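You operate a simulated robot arm through the tools that you are given. There is no shell and no other tool.

The job below is to be done with a simulated robot arm. You get a single attempt, and the scene is never put back.

JOB
Brush the brown potato clean and store it in the potato drawer.
Fine: put the black brush back, shut the potato drawer and slide the grey plate to its white mark for air. Set down upright: black brush. What is to be rubbed or washed off counts as gone when no trace of it is left.

It is judged by the outcome, as a careful person would: the job done as asked, and still so three seconds after it is handed in. It fails if anything else is knocked over, pushed out of place, dropped, spilled or broken.

ROBOT AND FRAMES
A 6-joint arm with a two-finger parallel gripper, fixed in place. Base frame: the origin is at the foot of the arm, x ahead of it, y to its left, z up. Lengths are in m, angles in rad, forces in N, time in s.
With the tool pointing down near the work surface it reaches from about 0.46 to 0.88 m from the base axis. Its first joint turns from -2.007 to 2.007 rad. Payload 4.2 kg.
The TCP is the grasp point between the finger pads, 0.023 m short of the fingertips. In the tool frame z runs along the fingers and y along their closing line. Largest opening 0.094 m; finger width 0.038, thickness 0.01; the body of the gripper, 0.054 by 0.096 m, starts 0.039 m behind the TCP.
Orientation is told as [roll, pitch, yaw] about the base's x, y, z axes, in that order, counted from this pose: with the fingers straight down and closing along the base's y, the tool's x points along the base's -x, its y along +y and its z along -z.

CONTROLS
- The arm moves only by the tool apply_moves. Its argument "increments" is a list of rows, each a list of 7 numbers: the shift along the base's x, y, z in m, then the turn, a rotation vector about the base's x, y, z in rad, then the gripper command, from -1 (shut) to 1 (fully open), values between in proportion. In form: [[dx, dy, dz, wx, wy, wz, gripper], ...]. A call has 1 to 20 rows; each row is the pose to reach, as a shift and turn from the pose commanded when the call began. Rows are played at 5 a second. More than 0.05 m and 0.15 rad between two rows, or a gripper value outside its range, and nothing of the call is played. A pose out of reach is approached as far as the arm can. The call stops where the force on the tool passes 50 N (or 10 N more than at its start, if that is more) or the arm is blocked; 0.2 s more then pass. Each finger travels about 0.108 m/s and halts on what it meets, pressing with about 21 N; the grip force reading is that of the motor and also rises with nothing between the fingers. The clock runs only during rows and for 0.2 s after the last one: add rows that repeat a pose to give the fingers time. The reply holds the time, the measured pose of the TCP, the force on the tool along the base axes, the opening and the grip force, in the units named above and with some noise, with the torque about the TCP (base axes, N m) and any sound that the robot's microphone picked up.
- Cameras (640 x 400 px; columns grow to the right, rows downward): "scene" is fixed at [0.2096, -0.5093, 1.4361]; the picture's right is [0.47, -0.88, 0.00], its down [-0.56, -0.30, -0.77] and it looks along [0.68, 0.37, -0.63] (base axes); focal length 272 px, centre (320, 200). "wrist" rides on the gripper at [0.086, 0.016, -0.074] in the tool frame; the picture's right is [-0.18, 0.98, 0.00], its down [-0.58, -0.11, -0.81] and it looks along [-0.79, -0.15, 0.59] (tool axes); focal length 243 px, centre (320, 200). There is no depth. A picture from a camera that has moved, and an enlarged one, comes with that camera's place and axes in the base frame and with its lens. The place of the scene camera against the robot may be out by one fixed shift of up to 0.018 m in any direction.
- grab_frame(camera): a new picture of that camera. The clock stands still meanwhile.
- lift_body(by): slides the trunk up (or, below 0, down) by that many m; the arm rides with it, the base frame stays. It gives what a move gives, with no picture.
- inspect(camera, box): a new picture of the part [left, top, right, bottom] of that camera's present view, enlarged. The clock stands still meanwhile.
- sign_off(): hands the job in; it is judged then, once.

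Places have to be worked out from the pictures, the camera data and where the tool is seen. Open the gripper and draw the arm clear of the work before you hand the job in, unless the task says otherwise.

The tools are called after "Call:" as a command line: name --pt "numbers of a row" for each row, then --argument value for the rest, lists and objects as JSON in quotes. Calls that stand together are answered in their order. apply_moves: Moves the arm, as the interface text tells. Its arguments: {"type":"object","properties":{"increments":{"type":"array","items":{"type":"array","items":{"type":"number"}}}},"required":["increments"]} The other tools are called the same way: lift_body (by) slides the trunk up or down; grab_frame (camera) takes a picture; inspect (camera, box) takes an enlarged picture of a part of a camera's view; sign_off () hands the job in.

At the start:

```text
time: 0.0
tcp_pos: [0.603, -0.0316, 1.1781]
ee_rot: [-0.001, 0.0, 0.0]
force: [-0.5, 0.0, 0.2]
wrist_torque: [0.01, 0.04, 0.0]
gripper_width: 0.0938
finger_force: 0.0
trunk travel left (down, up): [-0.775, 0.215]
```

scene: 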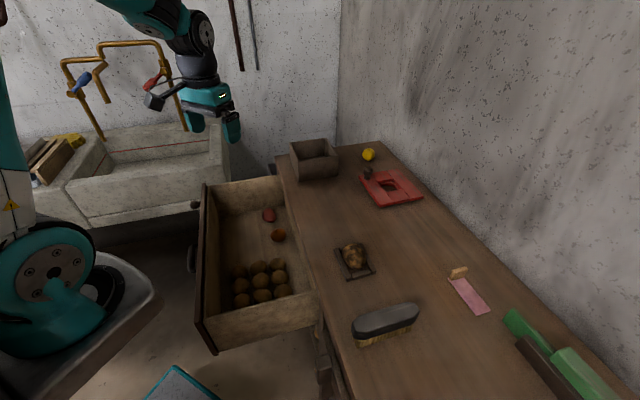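
wrist: 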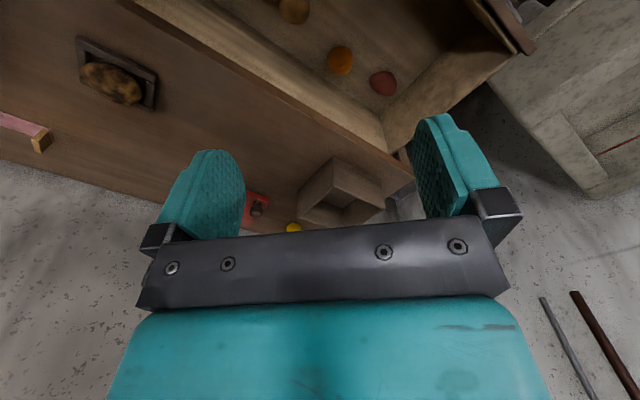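

I'll first look closely at the scene to identify the brush, the potato, the drawer, the plate and its white mark.

Call:
inspect --camera "scene" --box '[300, 220, 460, 360]'

Call:
inspect --camera "scene" --box '[180, 160, 340, 360]'

Call:
inspect --camera "scene" --box '[270, 120, 450, 220]'

Call:
inspect --camera "scene" --box '[420, 240, 640, 400]'

Call:
inspect --camera "scene" --box '[0, 100, 240, 250]'

Call:
inspect --camera "scene" --box '[100, 320, 400, 400]'

```text
2.86 times, centred on (380, 290) of scene
camera zoom: at [0.2096, -0.5093, 1.4361], right [0.47, -0.88, 0.0], down [-0.56, -0.3, -0.77], along [0.68, 0.37, -0.63], focal length 779 px, centre (149, -57)
```

zoom: 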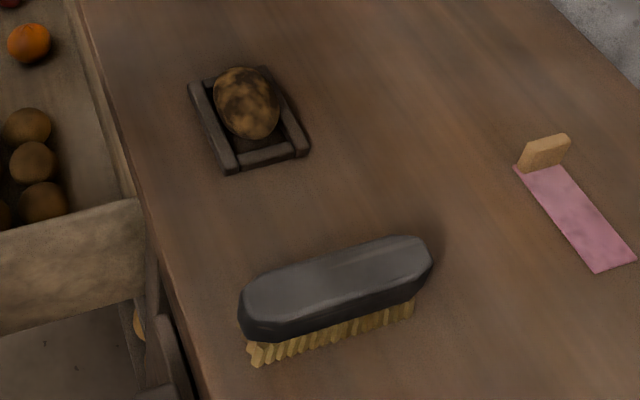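

```text
2.00 times, centred on (260, 260) of scene
camera zoom: at [0.2096, -0.5093, 1.4361], right [0.47, -0.88, 0.0], down [-0.56, -0.3, -0.77], along [0.68, 0.37, -0.63], focal length 545 px, centre (440, 80)
```

zoom: 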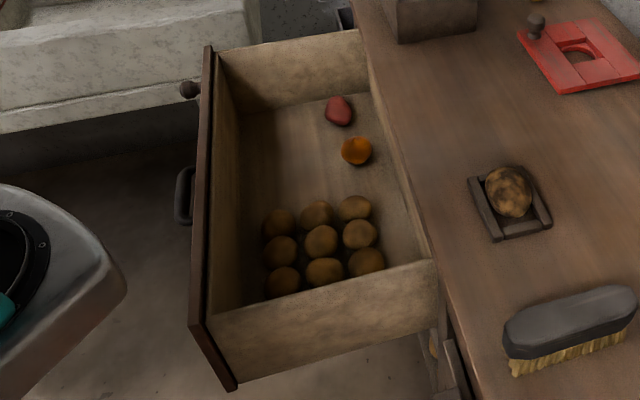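

```text
3.56 times, centred on (360, 170) of scene
camera zoom: at [0.2096, -0.5093, 1.4361], right [0.47, -0.88, 0.0], down [-0.56, -0.3, -0.77], along [0.68, 0.37, -0.63], focal length 969 px, centre (178, 307)
```

zoom: 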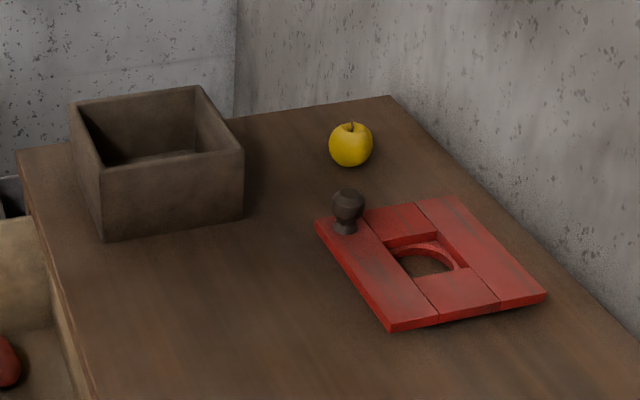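

```text
2.50 times, centred on (530, 320) of scene
camera zoom: at [0.2096, -0.5093, 1.4361], right [0.47, -0.88, 0.0], down [-0.56, -0.3, -0.77], along [0.68, 0.37, -0.63], focal length 681 px, centre (-205, -100)
```

zoom: 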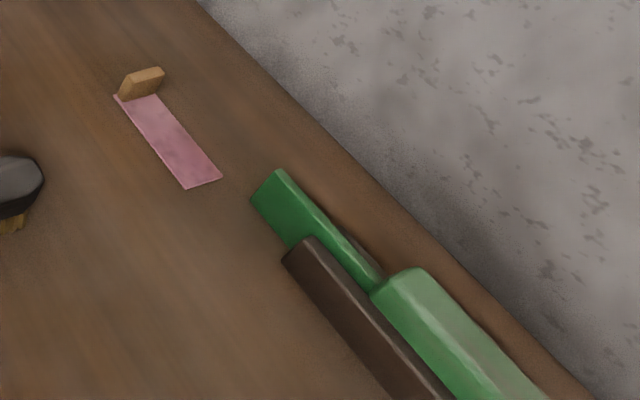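

```text
2.67 times, centred on (120, 175) of scene
camera zoom: at [0.2096, -0.5093, 1.4361], right [0.47, -0.88, 0.0], down [-0.56, -0.3, -0.77], along [0.68, 0.37, -0.63], focal length 727 px, centre (853, 267)
```

zoom: 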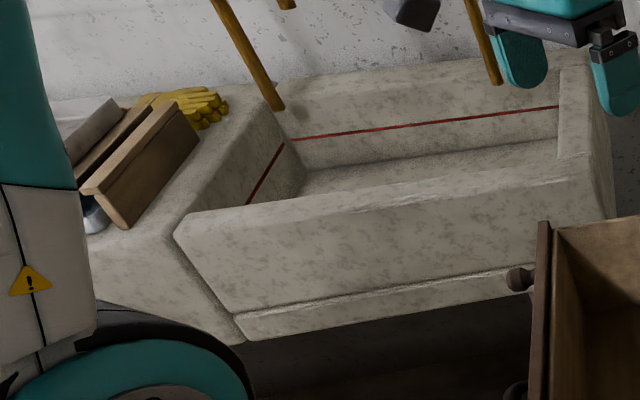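

```text
2.13 times, centred on (250, 360) of scene
camera zoom: at [0.2096, -0.5093, 1.4361], right [0.47, -0.88, 0.0], down [-0.56, -0.3, -0.77], along [0.68, 0.37, -0.63], focal length 581 px, centre (469, -141)
```

zoom: 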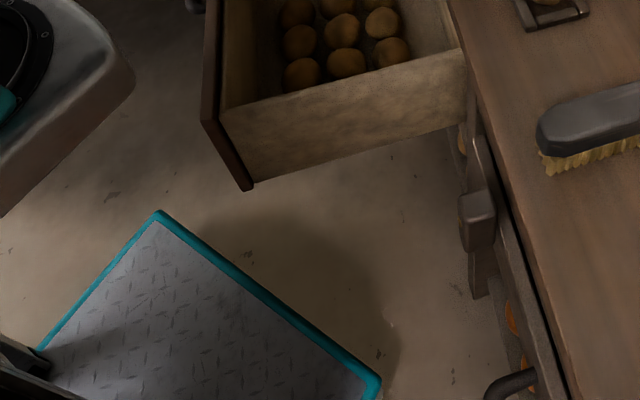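

The potato triangulates to about (0.65, -0.37, 0.87), and the table edge runs diagonally, roughly 0.59 m from the base along the -49° direction. The grey plate isn't visible yet, so I'll move the arm over the near side of the table, yawed to face it, and look with the wrist camera.

Call:
apply_moves --pt "-0.025 -0.04 0 0 0 -0.08 1" --pt "-0.05 -0.08 0 0 0 -0.16 1" --pt "-0.075 -0.12 0 0 0 -0.24 1" --pt "-0.1 -0.16 0 0 0 -0.32 1" --pt "-0.125 -0.2 0 0 0 -0.4 1" --pt "-0.15 -0.24 0 0 0 -0.48 1" --pt "-0.175 -0.28 0 0 0 -0.56 1" --pt "-0.2 -0.32 0 0 0 -0.64 1" --pt "-0.22 -0.35 0 0 0 -0.68 1" --pt "-0.22 -0.35 0 0 0 -0.68 1"

Call:
grab_frame --camera "wrist"

Call:
grab_frame --camera "scene"

```text
time: 2.2
tcp_pos: [0.384, -0.3817, 1.1813]
ee_rot: [-0.001, 0.0, -0.681]
force: [1.5, -0.2, -0.9]
wrist_torque: [0.0, -0.01, 0.0]
gripper_width: 0.0939
finger_force: 0.1
trunk travel left (down, up): [-0.775, 0.215]
```

```text
taken
camera wrist: at [0.3265, -0.3146, 1.2562], right [0.76, 0.65, 0.0], down [0.38, -0.45, 0.81], along [0.52, -0.61, -0.59], focal length 243 px, centre (320, 200)
```

wrist: 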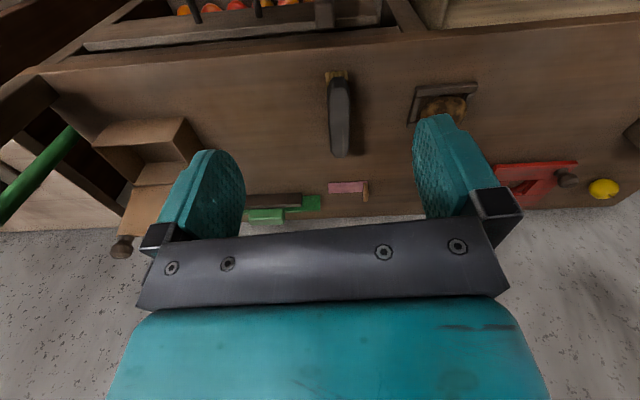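

```text
taken
```

scene: 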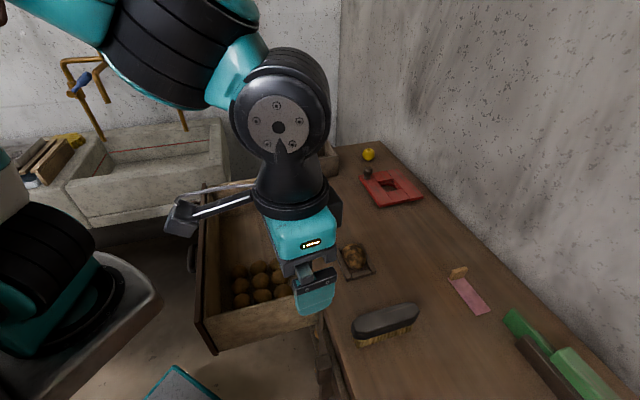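

The wrist view now shows the front of the counter at the top of the picture, with a rack of fruit in it. I'll enlarge those parts.

Call:
inspect --camera "wrist" --box '[0, 0, 200, 125]'

Call:
inspect --camera "wrist" --box '[150, 0, 450, 100]'

Call:
inspect --camera "wrist" --box '[300, 50, 500, 170]'

Call:
inspect --camera "wrist" --box '[440, 0, 640, 125]'

```text
3.20 times, centred on (100, 62) of wrist
camera zoom: at [0.3265, -0.3146, 1.2562], right [0.76, 0.65, 0.0], down [0.38, -0.45, 0.81], along [0.52, -0.61, -0.59], focal length 776 px, centre (1024, 640)
```

zoom: 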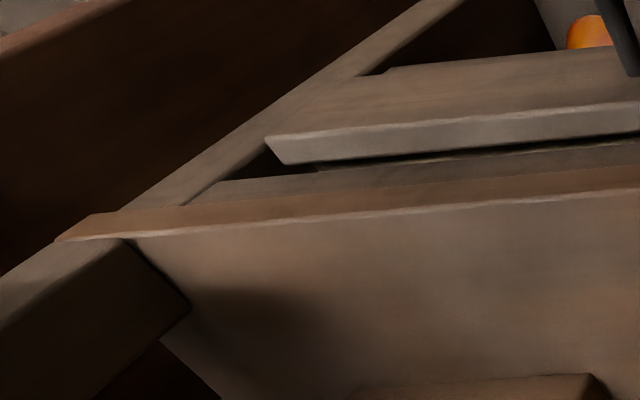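

```text
2.13 times, centred on (300, 50) of wrist
camera zoom: at [0.3265, -0.3146, 1.2562], right [0.76, 0.65, 0.0], down [0.38, -0.45, 0.81], along [0.52, -0.61, -0.59], focal length 518 px, centre (363, 520)
```

zoom: 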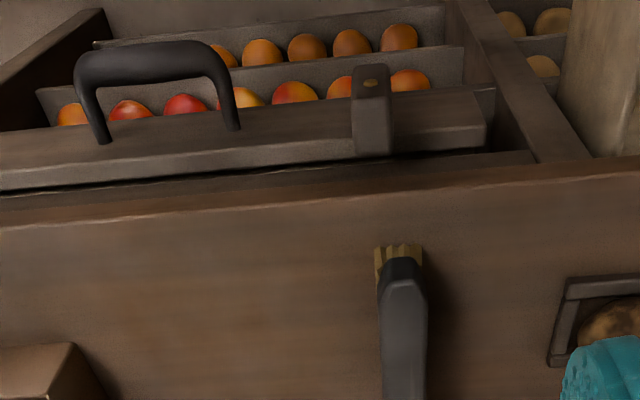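

```text
3.20 times, centred on (400, 110) of wrist
camera zoom: at [0.3265, -0.3146, 1.2562], right [0.76, 0.65, 0.0], down [0.38, -0.45, 0.81], along [0.52, -0.61, -0.59], focal length 776 px, centre (64, 488)
```

zoom: 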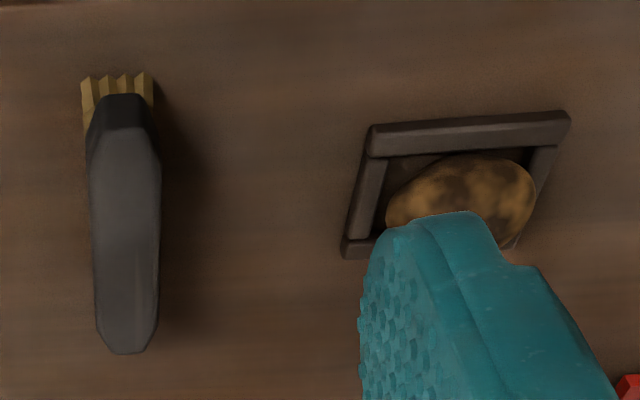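

```text
3.20 times, centred on (540, 62) of wrist
camera zoom: at [0.3265, -0.3146, 1.2562], right [0.76, 0.65, 0.0], down [0.38, -0.45, 0.81], along [0.52, -0.61, -0.59], focal length 776 px, centre (-384, 640)
```

zoom: 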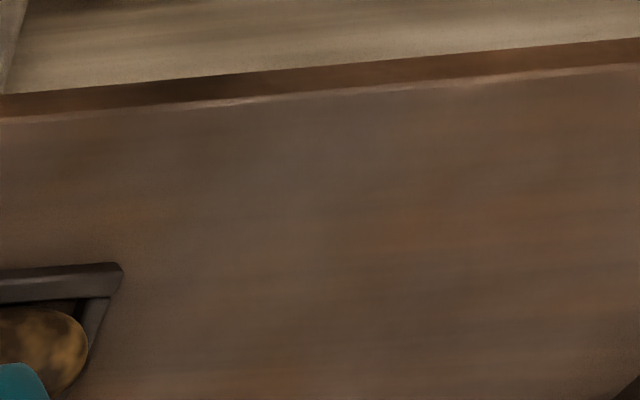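

The counter front seems to have open shelves and a flap with a handle below the edge. I'll try wider enlarged views of the top of the wrist view to see the front.

Call:
inspect --camera "wrist" --box '[0, 0, 640, 20]'

Call:
inspect --camera "wrist" --box '[100, 0, 500, 10]'

Call:
inspect --camera "scene" --box '[160, 390, 560, 400]'

```text
1.00 times, centred on (320, 10) of wrist (not enlarged: the box is as wide or as high as the picture)
camera zoom: at [0.3265, -0.3146, 1.2562], right [0.76, 0.65, 0.0], down [0.38, -0.45, 0.81], along [0.52, -0.61, -0.59], focal length 243 px, centre (320, 390)
```

zoom: 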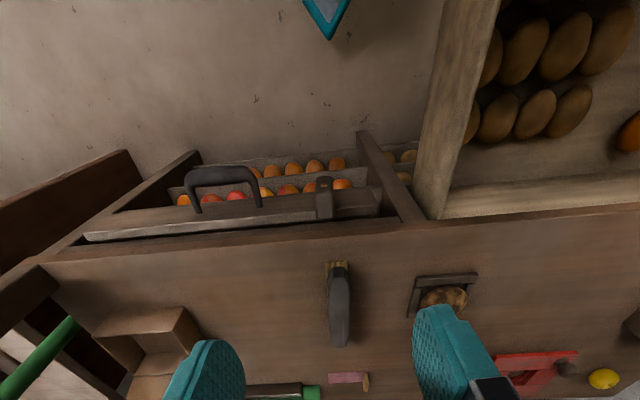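

```text
1.60 times, centred on (300, 5) of wrist
camera zoom: at [0.3265, -0.3146, 1.2562], right [0.76, 0.65, 0.0], down [0.38, -0.45, 0.81], along [0.52, -0.61, -0.59], focal length 388 px, centre (352, 512)
```

zoom: 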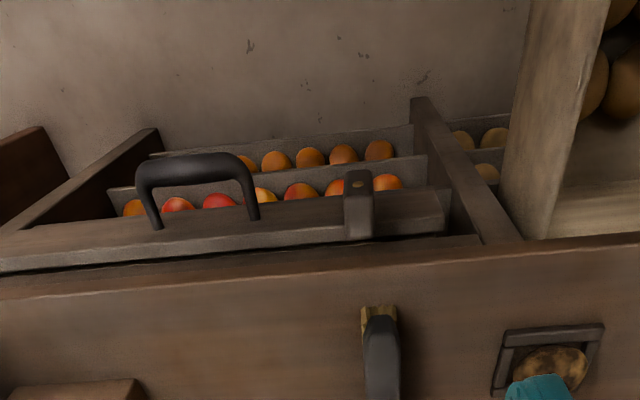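

```text
1.60 times, centred on (360, 395) of scene
camera zoom: at [0.2096, -0.5093, 1.4361], right [0.47, -0.88, 0.0], down [-0.56, -0.3, -0.77], along [0.68, 0.37, -0.63], focal length 436 px, centre (256, -112)
```

zoom: 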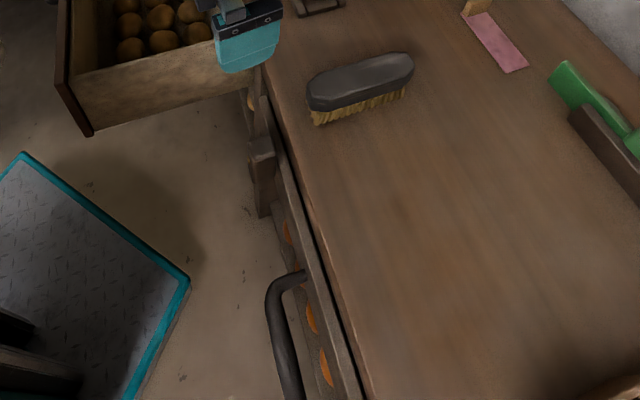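

The enlarged views extend past the frame edges, which is useful. There is a fruit drawer with a handle and latch on the near side; I still need to find the grey plate, so I'll look at the margins of the scene view.

Call:
inspect --camera "scene" --box '[0, 100, 20, 400]'

Call:
inspect --camera "scene" --box '[620, 0, 640, 399]'

Call:
inspect --camera "scene" --box '[0, 380, 600, 400]'

Call:
inspect --camera "wrist" --box '[0, 0, 10, 300]'

Call:
inspect --camera "wrist" --box '[630, 0, 640, 300]'

```text
1.33 times, centred on (10, 250) of scene
camera zoom: at [0.2096, -0.5093, 1.4361], right [0.47, -0.88, 0.0], down [-0.56, -0.3, -0.77], along [0.68, 0.37, -0.63], focal length 363 px, centre (733, 133)
```

zoom: 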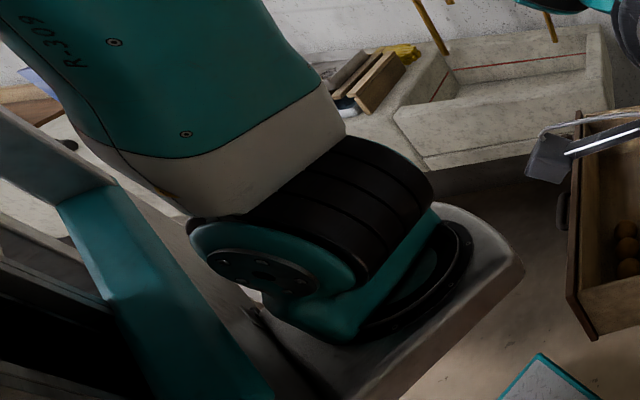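

```text
1.00 times, centred on (630, 200) of scene (not enlarged: the box is as wide or as high as the picture)
camera zoom: at [0.2096, -0.5093, 1.4361], right [0.47, -0.88, 0.0], down [-0.56, -0.3, -0.77], along [0.68, 0.37, -0.63], focal length 273 px, centre (9, 200)
```

zoom: 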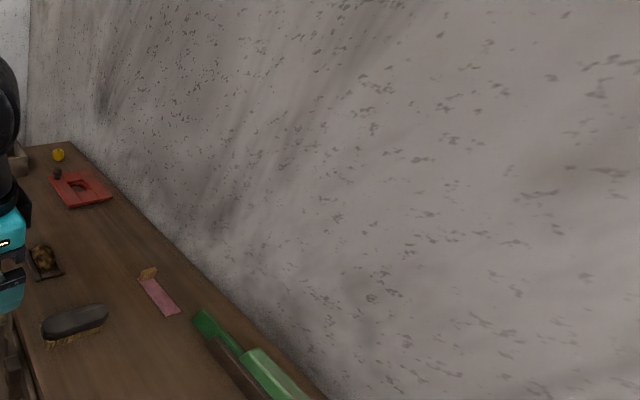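

```text
1.07 times, centred on (300, 390) of scene (not enlarged: the box is as wide or as high as the picture)
camera zoom: at [0.2096, -0.5093, 1.4361], right [0.47, -0.88, 0.0], down [-0.56, -0.3, -0.77], along [0.68, 0.37, -0.63], focal length 291 px, centre (341, -3)
```

zoom: 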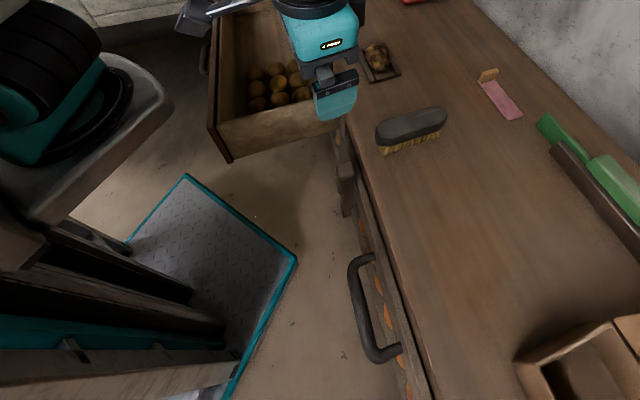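

```text
1.33 times, centred on (5, 150) of wrist
camera zoom: at [0.3265, -0.3146, 1.2562], right [0.76, 0.65, 0.0], down [0.38, -0.45, 0.81], along [0.52, -0.61, -0.59], focal length 324 px, centre (740, 267)
```

zoom: 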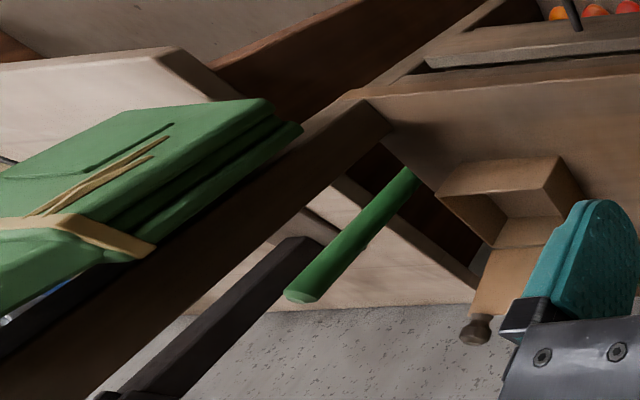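

```text
1.33 times, centred on (635, 150) of wrist
camera zoom: at [0.3265, -0.3146, 1.2562], right [0.76, 0.65, 0.0], down [0.38, -0.45, 0.81], along [0.52, -0.61, -0.59], focal length 324 px, centre (-100, 267)
```

zoom: 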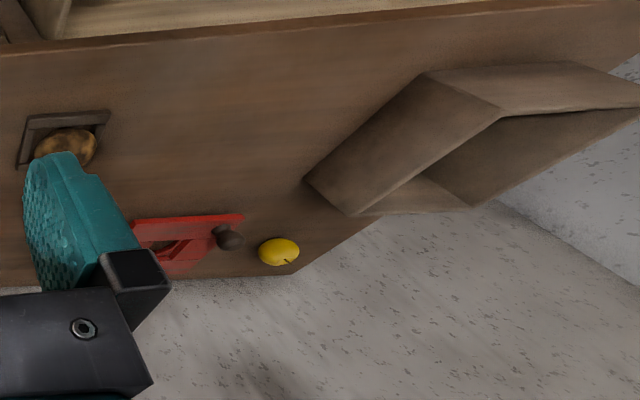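

No grey plate seen yet; it is likely on the front of the drawer or counter, which faces the robot. I'll swing the arm round on an arc at this height to look at the fronts from the robot's left side.

Call:
apply_moves --pt "0.03 0.04 0 0 0 0.05 1" --pt "0.06 0.08 0 0 0 0.1 1" --pt "0.09 0.12 0 0 0 0.15 1" --pt "0.115 0.16 0 0 0 0.2 1" --pt "0.14 0.2 0 0 0 0.25 1" --pt "0.16 0.245 0 0 0 0.3 1" --pt "0.175 0.29 0 0 0 0.3 1" --pt "0.18 0.335 0 0 0 0.3 1" --pt "0.18 0.38 0 0 0 0.3 1" --pt "0.175 0.425 0 0 0 0.25 1" --pt "0.165 0.47 0 0 0 0.2 1" --pt "0.15 0.515 0 0 0 0.15 1" --pt "0.13 0.56 0 0 0 0.1 1" --pt "0.105 0.6 0 0 0 0.05 1" --pt "0.08 0.64 0 0 0 0 1" --pt "0.05 0.68 0 0 0 0 1" --pt "0.015 0.715 0 0 0 0 1" --pt "-0.02 0.745 0 0 0 0 1" --pt "-0.055 0.775 0 0 0 0 1" --pt "-0.055 0.775 0 0 0 0 1"

Call:
grab_frame --camera "wrist"

Call:
inspect --camera "wrist" --box '[0, 0, 640, 10]'

Call:
grab_frame --camera "scene"

```text
time: 6.4
tcp_pos: [0.3388, 0.3928, 1.1761]
ee_rot: [0.002, -0.001, -0.703]
force: [-0.3, -0.4, -0.2]
wrist_torque: [0.03, -0.02, -0.01]
gripper_width: 0.0942
finger_force: 0.1
trunk travel left (down, up): [-0.775, 0.215]
```

```text
taken
camera wrist: at [0.2833, 0.4612, 1.2514], right [0.78, 0.63, 0.0], down [0.37, -0.46, 0.81], along [0.51, -0.63, -0.59], focal length 243 px, centre (320, 200)
```

wrist: 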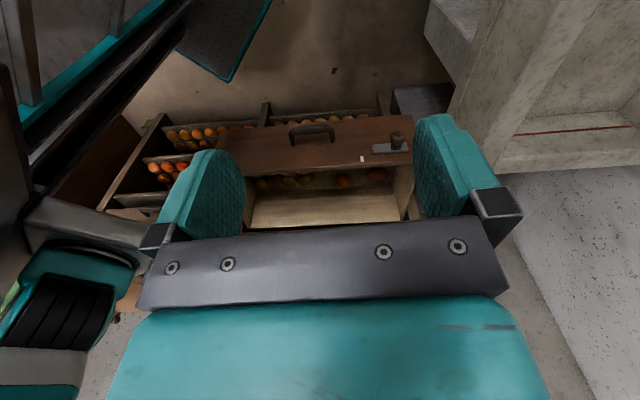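

```text
1.00 times, centred on (320, 5) of wrist (not enlarged: the box is as wide or as high as the picture)
camera zoom: at [0.2833, 0.4612, 1.2514], right [0.78, 0.63, 0.0], down [0.37, -0.46, 0.81], along [0.51, -0.63, -0.59], focal length 243 px, centre (320, 395)
```

zoom: 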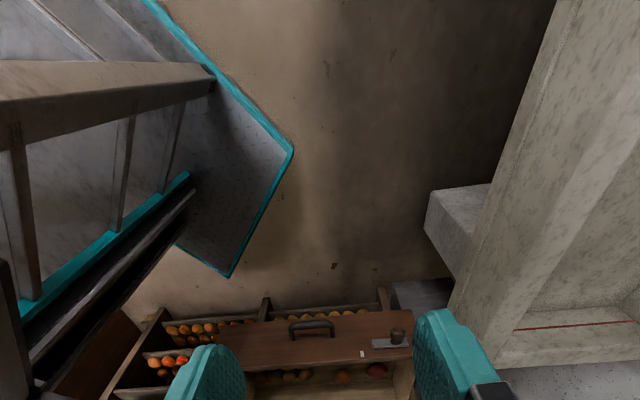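

```text
taken
```

scene: 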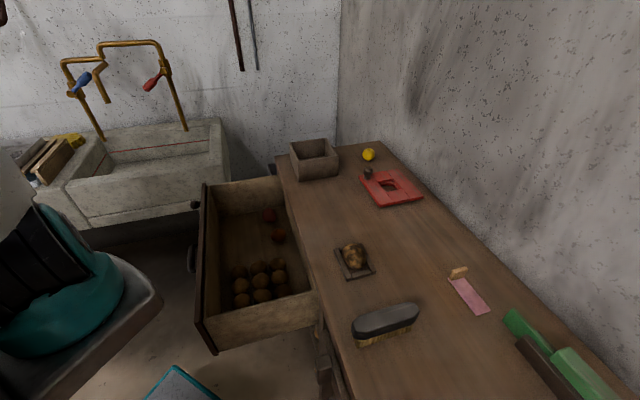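

The grey plate is on the potato drawer's front: a small grey plate with a dark knob, and a white mark to its left. I'll enlarge it.

Call:
inspect --camera "wrist" --box '[340, 110, 430, 170]'

Call:
inspect --camera "wrist" --box '[200, 90, 430, 234]'

Call:
inspect --camera "scene" --box '[180, 180, 230, 212]'

```text
6.67 times, centred on (385, 140) of wrist
camera zoom: at [0.2833, 0.4612, 1.2514], right [0.78, 0.63, 0.0], down [0.37, -0.46, 0.81], along [0.51, -0.63, -0.59], focal length 1618 px, centre (-113, 600)
```

zoom: 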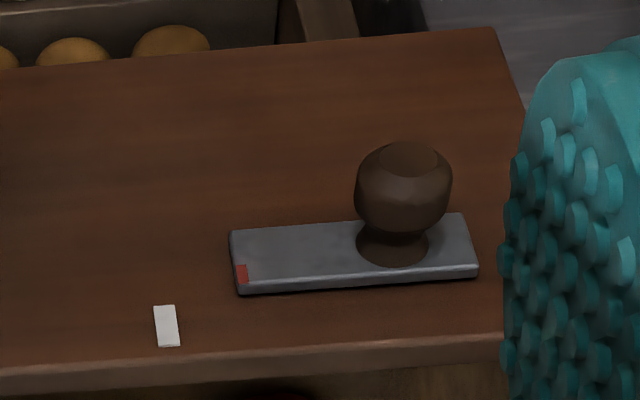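

```text
2.78 times, centred on (315, 162) of wrist
camera zoom: at [0.2833, 0.4612, 1.2514], right [0.78, 0.63, 0.0], down [0.37, -0.46, 0.81], along [0.51, -0.63, -0.59], focal length 674 px, centre (334, 306)
```

zoom: 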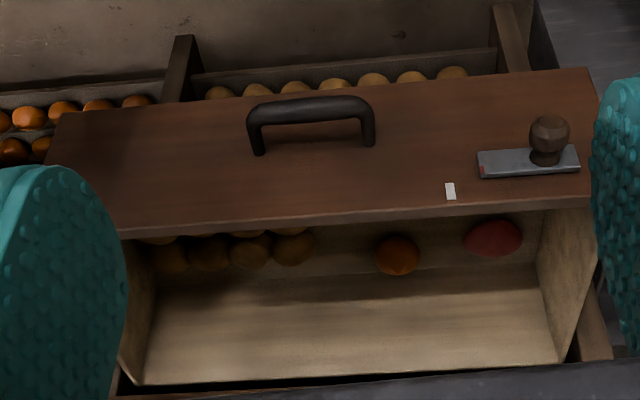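

```text
12.50 times, centred on (205, 196) of scene
camera zoom: at [0.2096, -0.5093, 1.4361], right [0.47, -0.88, 0.0], down [-0.56, -0.3, -0.77], along [0.68, 0.37, -0.63], focal length 3407 px, centre (1758, 250)
```

zoom: 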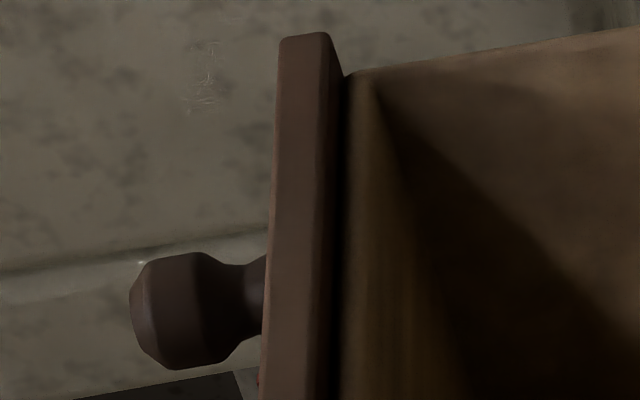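

The drawer front carries the grey plate with a knob, a red index at one end and a white mark above and to the right as seen from the robot. The counter lies at 45° to the base, so I define e=(x+y)/√2 along its edge and n=(x−y)/√2 into it. I'll now go for a close look at the potato and brush with the tool yawed to -45°.

Call:
apply_moves --pt "0.037 -0.032 0 0 0 -0.01 1" --pt "0.074 -0.064 0 0 0 -0.02 1" --pt "0.11 -0.096 0 0 0 -0.03 1" --pt "0.147 -0.128 0 0 0 -0.04 1" --pt "0.184 -0.16 0 0 0 -0.05 1" --pt "0.221 -0.193 0 0 0 -0.06 1" --pt "0.231 -0.235 0 0 0 -0.07 1" --pt "0.24 -0.277 0 0 0 -0.082 1" --pt "0.25 -0.32 0 0 0 -0.082 1" --pt "0.258 -0.36 -0.01 0 0 -0.082 1" --pt "0.26 -0.4 -0.02 0 0 -0.082 1" --pt "0.255 -0.445 -0.03 0 0 -0.082 1" --pt "0.245 -0.49 -0.04 0 0 -0.082 1" --pt "0.235 -0.53 -0.06 0 0 -0.082 1" --pt "0.225 -0.57 -0.08 0 0 -0.082 1" --pt "0.212 -0.61 -0.1 0 0 -0.082 1" --pt "0.1986 -0.6474 -0.126 0 0 -0.082 1" --pt "0.1986 -0.6474 -0.126 0 0 -0.082 1"

Call:
grab_frame --camera "wrist"

Call:
inspect --camera "wrist" --box '[200, 0, 440, 150]'

Call:
inspect --camera "scene" --box '[320, 225, 400, 285]'

```text
time: 10.2
tcp_pos: [0.5264, -0.2524, 1.0485]
ee_rot: [0.0, 0.0, -0.764]
force: [0.4, -1.0, -0.3]
wrist_torque: [0.01, -0.02, 0.02]
gripper_width: 0.0938
finger_force: 0.0
trunk travel left (down, up): [-0.775, 0.215]
```

```text
taken
camera wrist: at [0.4769, -0.1816, 1.1242], right [0.81, 0.58, 0.0], down [0.34, -0.48, 0.81], along [0.47, -0.65, -0.59], focal length 243 px, centre (320, 200)
```

wrist: 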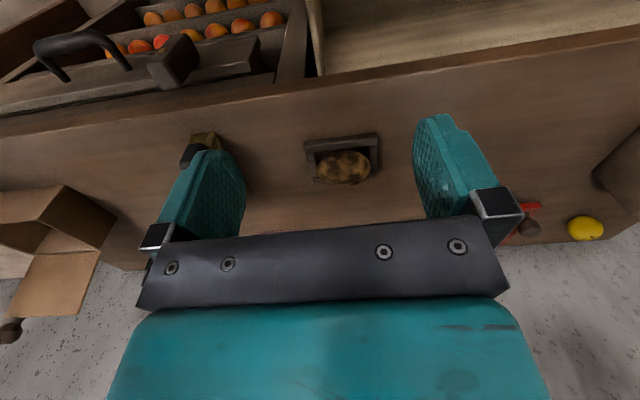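

```text
2.67 times, centred on (320, 75) of wrist
camera zoom: at [0.4769, -0.1816, 1.1242], right [0.81, 0.58, 0.0], down [0.34, -0.48, 0.81], along [0.47, -0.65, -0.59], focal length 647 px, centre (320, 533)
```

zoom: 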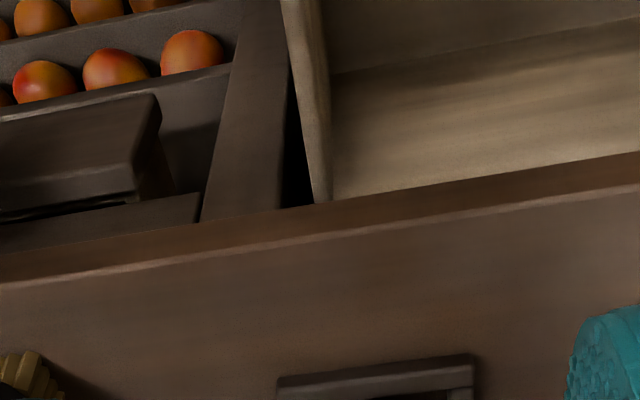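

```text
6.67 times, centred on (360, 255) of scene
camera zoom: at [0.2096, -0.5093, 1.4361], right [0.47, -0.88, 0.0], down [-0.56, -0.3, -0.77], along [0.68, 0.37, -0.63], focal length 1817 px, centre (53, -167)
```

zoom: 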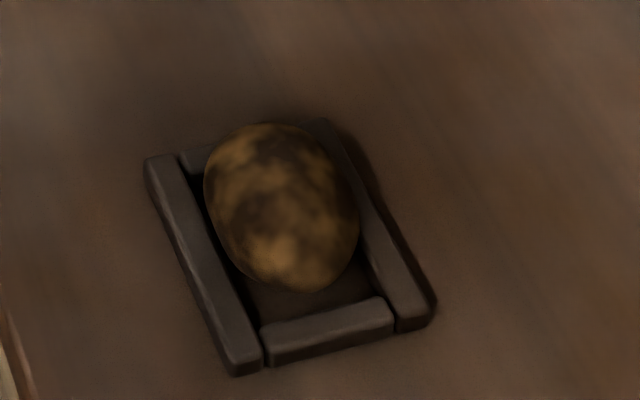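

The potato lies in a low wooden cradle (four rails). I'll enlarge the potato in the wrist view.

Call:
inspect --camera "wrist" --box '[290, 125, 394, 190]'

Call:
inspect --camera "scene" --box '[340, 295, 430, 351]'

```text
6.15 times, centred on (342, 158) of wrist
camera zoom: at [0.4769, -0.1816, 1.1242], right [0.81, 0.58, 0.0], down [0.34, -0.48, 0.81], along [0.47, -0.65, -0.59], focal length 1493 px, centre (185, 462)
```

zoom: 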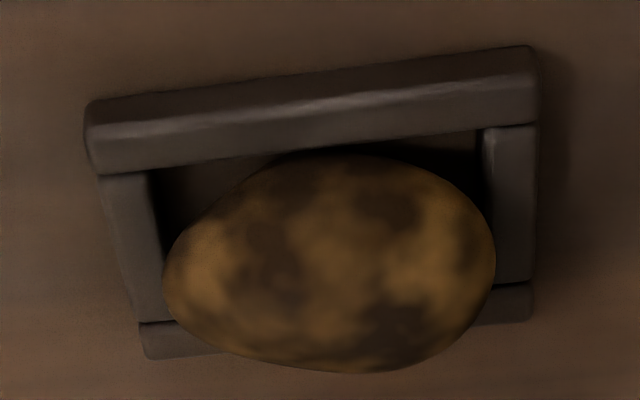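

```text
7.11 times, centred on (385, 323) of scene
camera zoom: at [0.2096, -0.5093, 1.4361], right [0.47, -0.88, 0.0], down [-0.56, -0.3, -0.77], along [0.68, 0.37, -0.63], focal length 1938 px, centre (-142, -675)
```

zoom: 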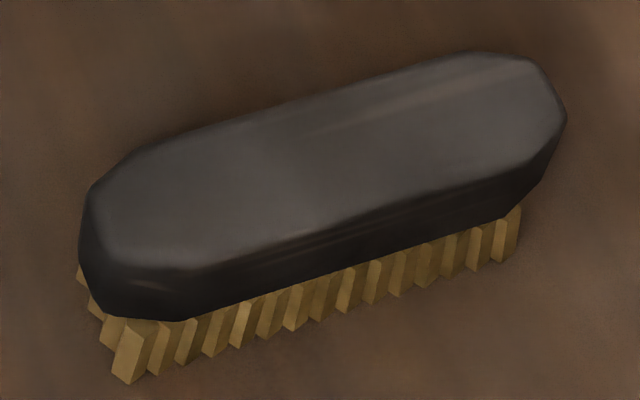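

The potato centre is at about (0.652, -0.368, 0.882), roughly 77 mm long along e, and the table top is about z=0.86. Next I'll move over to view the brush close up with the gripper squared to the counter.

Call:
apply_moves --pt "-0.015 -0.034 -0.01 0 0 -0.005 1" --pt "-0.03 -0.068 -0.02 0 0 -0.01 1" --pt "-0.045 -0.102 -0.03 0 0 -0.015 1" --pt "-0.06 -0.136 -0.04 0 0 -0.02 1" --pt "-0.0751 -0.1713 -0.0521 0 0 -0.0234 1" --pt "-0.0751 -0.1713 -0.0521 0 0 -0.0234 1" --pt "-0.0751 -0.1713 -0.0521 0 0 -0.0234 1"

Call:
grab_frame --camera "wrist"

Call:
inspect --camera "wrist" --box '[240, 80, 420, 192]'

```text
time: 11.8
tcp_pos: [0.4527, -0.4273, 1.0002]
ee_rot: [0.001, 0.002, -0.786]
force: [0.3, 0.2, 0.6]
wrist_torque: [0.01, 0.03, 0.01]
gripper_width: 0.0939
finger_force: 0.1
trunk travel left (down, up): [-0.775, 0.215]
```

```text
taken
camera wrist: at [0.4027, -0.3546, 1.075], right [0.83, 0.56, 0.0], down [0.33, -0.49, 0.81], along [0.46, -0.67, -0.59], focal length 243 px, centre (320, 200)
```

wrist: 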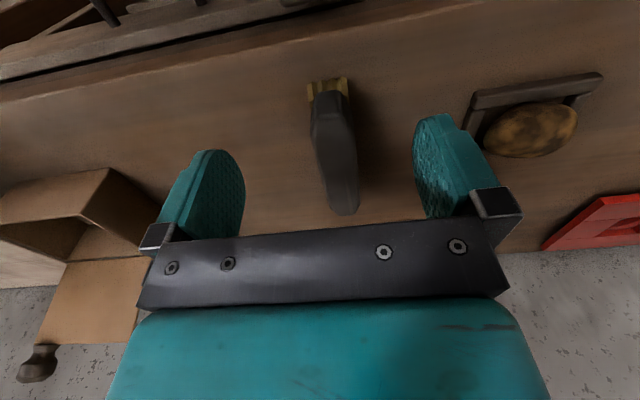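

```text
3.56 times, centred on (330, 136) of wrist
camera zoom: at [0.4027, -0.3546, 1.075], right [0.83, 0.56, 0.0], down [0.33, -0.49, 0.81], along [0.46, -0.67, -0.59], focal length 863 px, centre (284, 428)
```

zoom: 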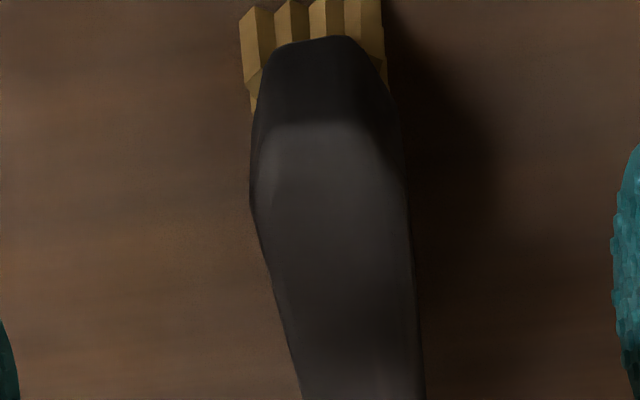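

The brush lies along n, centred at e≈0.019, n≈0.722 → (0.524, -0.497), handle about 40 mm wide and top near z≈0.905. I'll move above it and take a look before descending.

Call:
apply_moves --pt "0.025 -0.025 0 0 0 0 1" --pt "0.05 -0.05 0 0 0 0 1" --pt "0.0725 -0.0718 0 0 0 0 1" --pt "0.0725 -0.0718 -0.03 0 0 0 1" --pt "0.0725 -0.0718 -0.05 0 0 0 1" --pt "0.0725 -0.0718 -0.05 0 0 0 1"

Call:
grab_frame --camera "wrist"

Call:
grab_frame --camera "scene"

```text
time: 13.2
tcp_pos: [0.5235, -0.4974, 0.9511]
ee_rot: [0.0, -0.001, -0.785]
force: [0.1, -0.1, 0.1]
wrist_torque: [0.0, 0.0, 0.03]
gripper_width: 0.094
finger_force: 0.2
trunk travel left (down, up): [-0.775, 0.215]
```

```text
taken
camera wrist: at [0.4736, -0.4247, 1.0259], right [0.83, 0.56, 0.0], down [0.33, -0.49, 0.81], along [0.46, -0.67, -0.59], focal length 243 px, centre (320, 200)
```

wrist: 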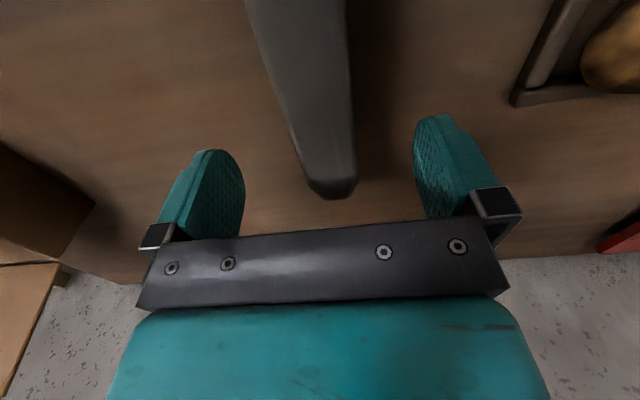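

```text
taken
```

scene: 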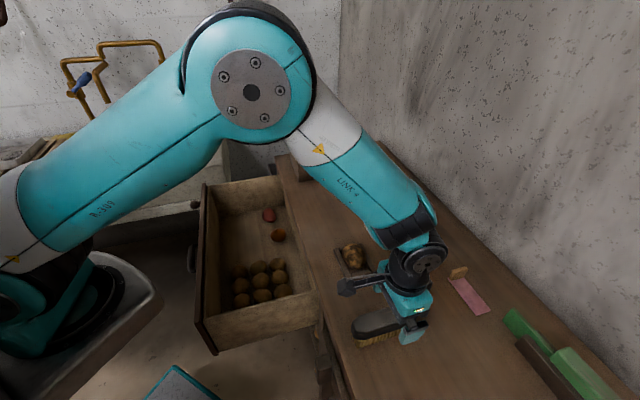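

The brush sits centred between the open fingers. I'll descend so that the fingertips reach about 15 mm above the table, then close on the handle.

Call:
apply_moves --pt "0 0 -0.02 0 0 0 1" --pt "0 0 -0.035 0 0 0 1" --pt "0 0 -0.045 0 0 0 1" --pt "0 0 -0.052 0 0 0 1" --pt "0 0 -0.052 0 0 0 1"

Call:
grab_frame --camera "wrist"

Call:
inspect --camera "scene" --box '[330, 270, 450, 360]'

```text
time: 14.4
tcp_pos: [0.5232, -0.497, 0.8982]
ee_rot: [0.001, -0.001, -0.786]
force: [-0.7, 0.1, 0.4]
wrist_torque: [-0.04, 0.01, -0.02]
gripper_width: 0.094
finger_force: 0.1
trunk travel left (down, up): [-0.775, 0.215]
```

```text
taken
camera wrist: at [0.4742, -0.4245, 0.9732], right [0.83, 0.56, 0.0], down [0.33, -0.49, 0.81], along [0.46, -0.67, -0.59], focal length 243 px, centre (320, 200)
```

wrist: 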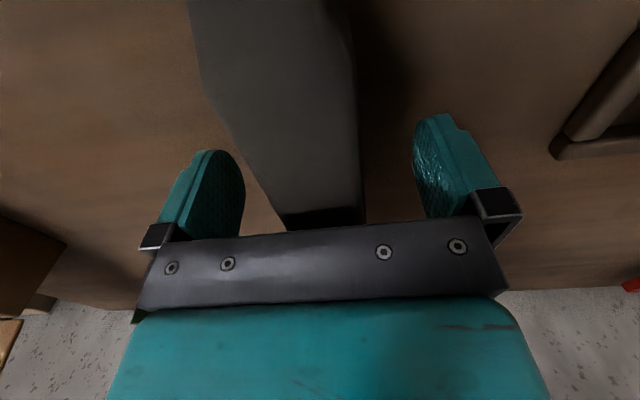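

```text
4.44 times, centred on (390, 315) of scene
camera zoom: at [0.2096, -0.5093, 1.4361], right [0.47, -0.88, 0.0], down [-0.56, -0.3, -0.77], along [0.68, 0.37, -0.63], focal length 1211 px, centre (9, -311)
```

zoom: 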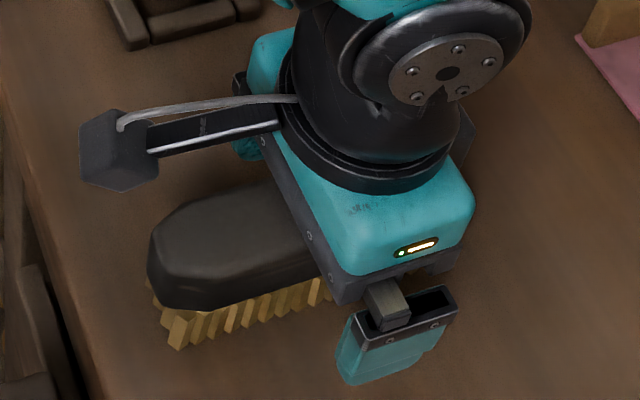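

No contact yet; comparing views, the handle top is nearer z≈0.92, so this height is good. I'll raise 3 mm and close on the handle.

Call:
apply_moves --pt "-0.004 0.004 0.003 0 0 0 1" --pt "-0.004 0.004 0.003 0 0 0 0.3" --pt "-0.004 0.004 0.003 0 0 0 -0.2" --pt "-0.004 0.004 0.003 0 0 0 -0.6" --pt "-0.004 0.004 0.003 0 0 0 -1" --pt "-0.004 0.004 0.003 0 0 0 -1" --pt "-0.004 0.004 0.003 0 0 0 -1"

Call:
grab_frame --camera "wrist"

Call:
inspect --camera "scene" --box '[330, 270, 450, 360]'

```text
time: 16.0
tcp_pos: [0.5203, -0.4941, 0.9002]
ee_rot: [0.0, 0.0, -0.787]
force: [0.1, -0.3, -0.7]
wrist_torque: [-0.02, -0.01, 0.0]
gripper_width: 0.0356
finger_force: 20.7
trunk travel left (down, up): [-0.775, 0.215]
```

```text
taken
camera wrist: at [0.4707, -0.4201, 0.9762], right [0.83, 0.56, 0.0], down [0.33, -0.49, 0.81], along [0.45, -0.67, -0.59], focal length 243 px, centre (320, 200)
```

wrist: 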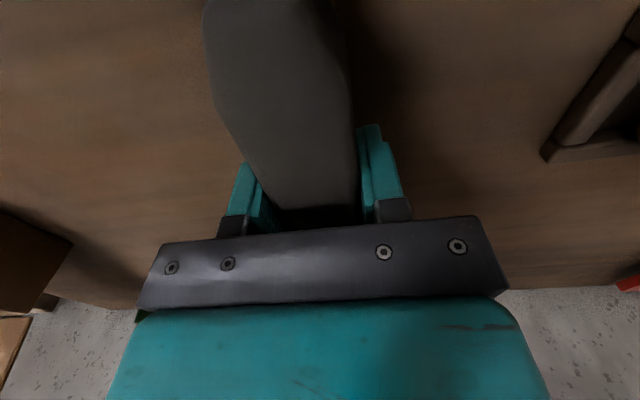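

```text
4.44 times, centred on (390, 315) of scene
camera zoom: at [0.2096, -0.5093, 1.4361], right [0.47, -0.88, 0.0], down [-0.56, -0.3, -0.77], along [0.68, 0.37, -0.63], focal length 1211 px, centre (9, -311)
```

zoom: 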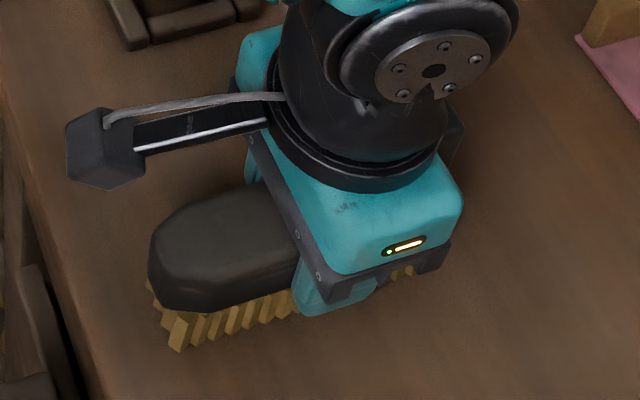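

The handle is gripped (35.6 mm, 20.7 N). The return pose for the brush is TCP (0.520, -0.493, 0.901). Lifting it 10 cm.

Call:
apply_moves --pt "0 0 0.01 0 0 0 -1" --pt "0 0 0.03 0 0 0 -1" --pt "0 0 0.06 0 0 0 -1" --pt "0 0 0.1 0 0 0 -1" --pt "0 0 0.1 0 0 0 -1"

Call:
grab_frame --camera "wrist"

Call:
inspect --camera "scene" --box '[320, 220, 460, 340]'

```text
time: 17.2
tcp_pos: [0.5197, -0.4932, 0.9998]
ee_rot: [0.0, 0.002, -0.785]
force: [0.0, 0.4, -1.2]
wrist_torque: [0.01, 0.04, 0.0]
gripper_width: 0.0362
finger_force: 21.2
trunk travel left (down, up): [-0.775, 0.215]
```

```text
taken
camera wrist: at [0.4699, -0.4205, 1.0752], right [0.83, 0.56, 0.0], down [0.33, -0.49, 0.81], along [0.45, -0.67, -0.59], focal length 243 px, centre (320, 200)
```

wrist: 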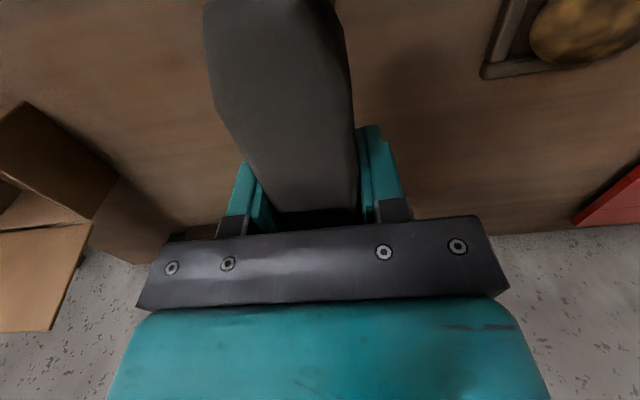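

```text
3.33 times, centred on (390, 280) of scene
camera zoom: at [0.2096, -0.5093, 1.4361], right [0.47, -0.88, 0.0], down [-0.56, -0.3, -0.77], along [0.68, 0.37, -0.63], focal length 908 px, centre (87, -67)
```

zoom: 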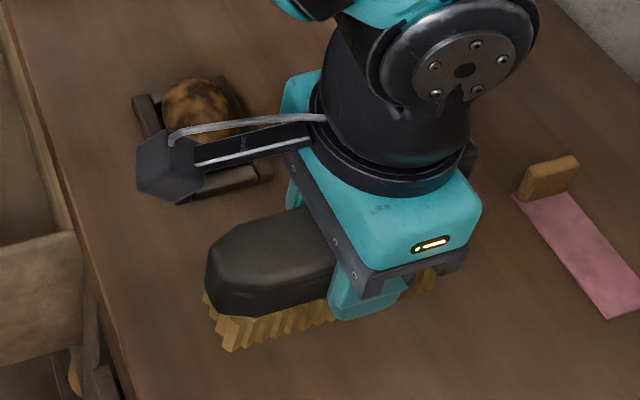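

The brush is held securely. I'll carry it over the potato at a safe height, then come down gently.

Call:
apply_moves --pt "0.03 0.03 0 0 0 0 -1" --pt "0.06 0.06 0 0 0 0 -1" --pt "0.09 0.09 0 0 0 0 -1" --pt "0.115 0.115 0 0 0 0 -1" --pt "0.1277 0.1282 0 0 0 0 -1" --pt "0.1277 0.1282 -0.02 0 0 0 -1" --pt "0.1277 0.1282 -0.035 0 0 0 -1" --pt "0.1277 0.1282 -0.035 0 0 0 -1"

Call:
inspect --camera "scene" --box '[310, 190, 430, 290]'

Call:
grab_frame --camera "wrist"

```text
time: 19.0
tcp_pos: [0.6476, -0.3658, 0.9638]
ee_rot: [-0.001, 0.001, -0.786]
force: [-0.3, 0.4, -2.1]
wrist_torque: [-0.03, -0.02, 0.0]
gripper_width: 0.0358
finger_force: 21.1
trunk travel left (down, up): [-0.775, 0.215]
```

```text
4.00 times, centred on (370, 240) of scene
camera zoom: at [0.2096, -0.5093, 1.4361], right [0.47, -0.88, 0.0], down [-0.56, -0.3, -0.77], along [0.68, 0.37, -0.63], focal length 1090 px, centre (120, 40)
```

zoom: 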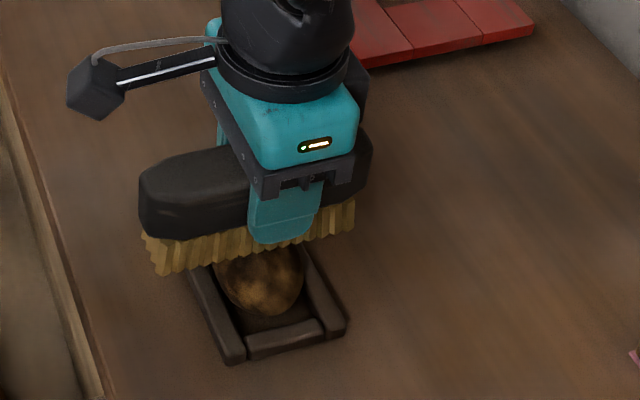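

```text
taken
camera wrist: at [0.5982, -0.2933, 1.0398], right [0.83, 0.56, 0.0], down [0.33, -0.49, 0.81], along [0.46, -0.67, -0.59], focal length 243 px, centre (320, 200)
```

wrist: 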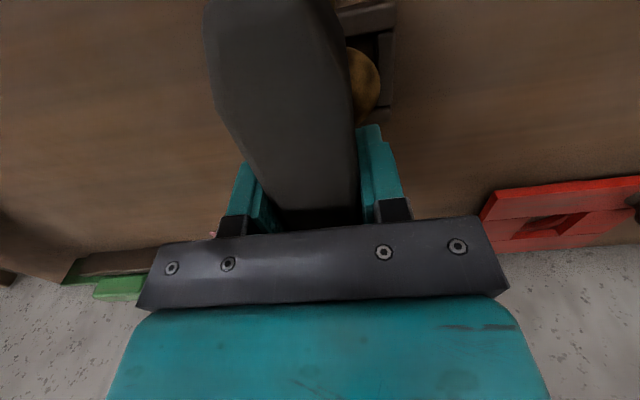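

The brush is over the potato. Now I lower in 2 mm steps and watch the force for first contact.

Call:
apply_moves --pt "0 0 -0.004 0 0 0 -1" --pt "0 0 -0.008 0 0 0 -1" --pt "0 0 -0.012 0 0 0 -1" --pt "0 0 -0.014 0 0 0 -1" --pt "0 0 -0.014 0 0 0 -1"

Call:
inspect --camera "scene" --box '[310, 190, 430, 290]'

```text
time: 20.2
tcp_pos: [0.647, -0.3651, 0.9509]
ee_rot: [-0.001, 0.0, -0.784]
force: [0.1, -0.1, -1.5]
wrist_torque: [0.0, -0.03, 0.01]
gripper_width: 0.0357
finger_force: 21.3
trunk travel left (down, up): [-0.775, 0.215]
```

```text
4.00 times, centred on (370, 240) of scene
camera zoom: at [0.2096, -0.5093, 1.4361], right [0.47, -0.88, 0.0], down [-0.56, -0.3, -0.77], along [0.68, 0.37, -0.63], focal length 1090 px, centre (120, 40)
```

zoom: 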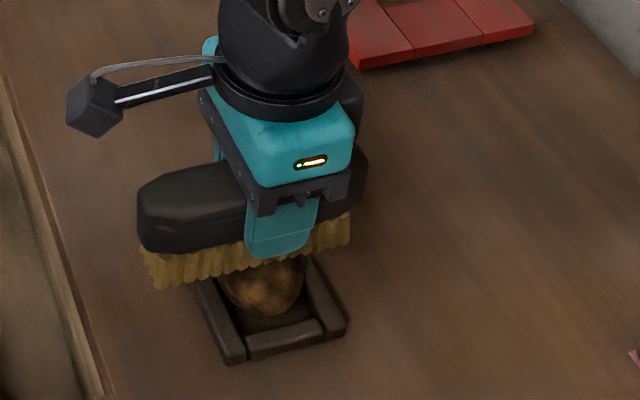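

Still no contact (only the brush's weight). I'll go a further 8 mm down in 2 mm steps.

Call:
apply_moves --pt "0 0 -0.002 0 0 0 -1" --pt "0 0 -0.004 0 0 0 -1" --pt "0 0 -0.006 0 0 0 -1" --pt "0 0 -0.006 0 0 0 -1"

```text
time: 21.2
tcp_pos: [0.6475, -0.3648, 0.9464]
ee_rot: [0.0, -0.003, -0.786]
force: [-3.2, 1.5, 12.8]
wrist_torque: [0.11, 0.13, 0.03]
gripper_width: 0.0359
finger_force: 20.9
trunk travel left (down, up): [-0.775, 0.215]
```

Contact at about 0.948 (12.8 N now). I'll make a few gentle strokes along the potato's length and then look at the effect.

Call:
apply_moves --pt "0.007 0.007 0.001 0 0 0 -1" --pt "0.014 0.014 0.001 0 0 0 -1" --pt "0.007 0.007 0.001 0 0 0 -1" --pt "0 0 0.001 0 0 0 -1" --pt "-0.007 -0.007 0.001 0 0 0 -1" --pt "-0.014 -0.014 0.001 0 0 0 -1" --pt "-0.007 -0.007 0.001 0 0 0 -1" --pt "0 0 0.001 0 0 0 -1" --pt "0.007 0.007 0.001 0 0 0 -1" --pt "0.014 0.014 0.001 0 0 0 -1" --pt "0 0 0.001 0 0 0 -1" --pt "-0.014 -0.014 0.001 0 0 0 -1" --pt "0 0 0.001 0 0 0 -1"

Call:
inspect --camera "scene" --box '[310, 190, 430, 290]'

```text
time: 24.0
tcp_pos: [0.6448, -0.3668, 0.9475]
ee_rot: [0.0, 0.0, -0.788]
force: [-2.5, -1.4, 6.2]
wrist_torque: [-0.1, 0.05, 0.01]
gripper_width: 0.0359
finger_force: 21.4
trunk travel left (down, up): [-0.775, 0.215]
```

```text
4.00 times, centred on (370, 240) of scene
camera zoom: at [0.2096, -0.5093, 1.4361], right [0.47, -0.88, 0.0], down [-0.56, -0.3, -0.77], along [0.68, 0.37, -0.63], focal length 1090 px, centre (120, 40)
```

zoom: 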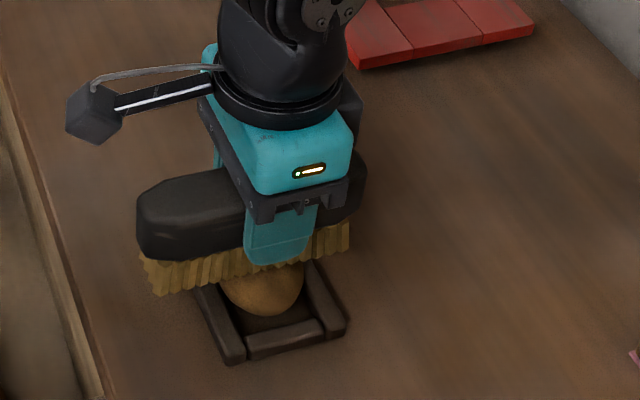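

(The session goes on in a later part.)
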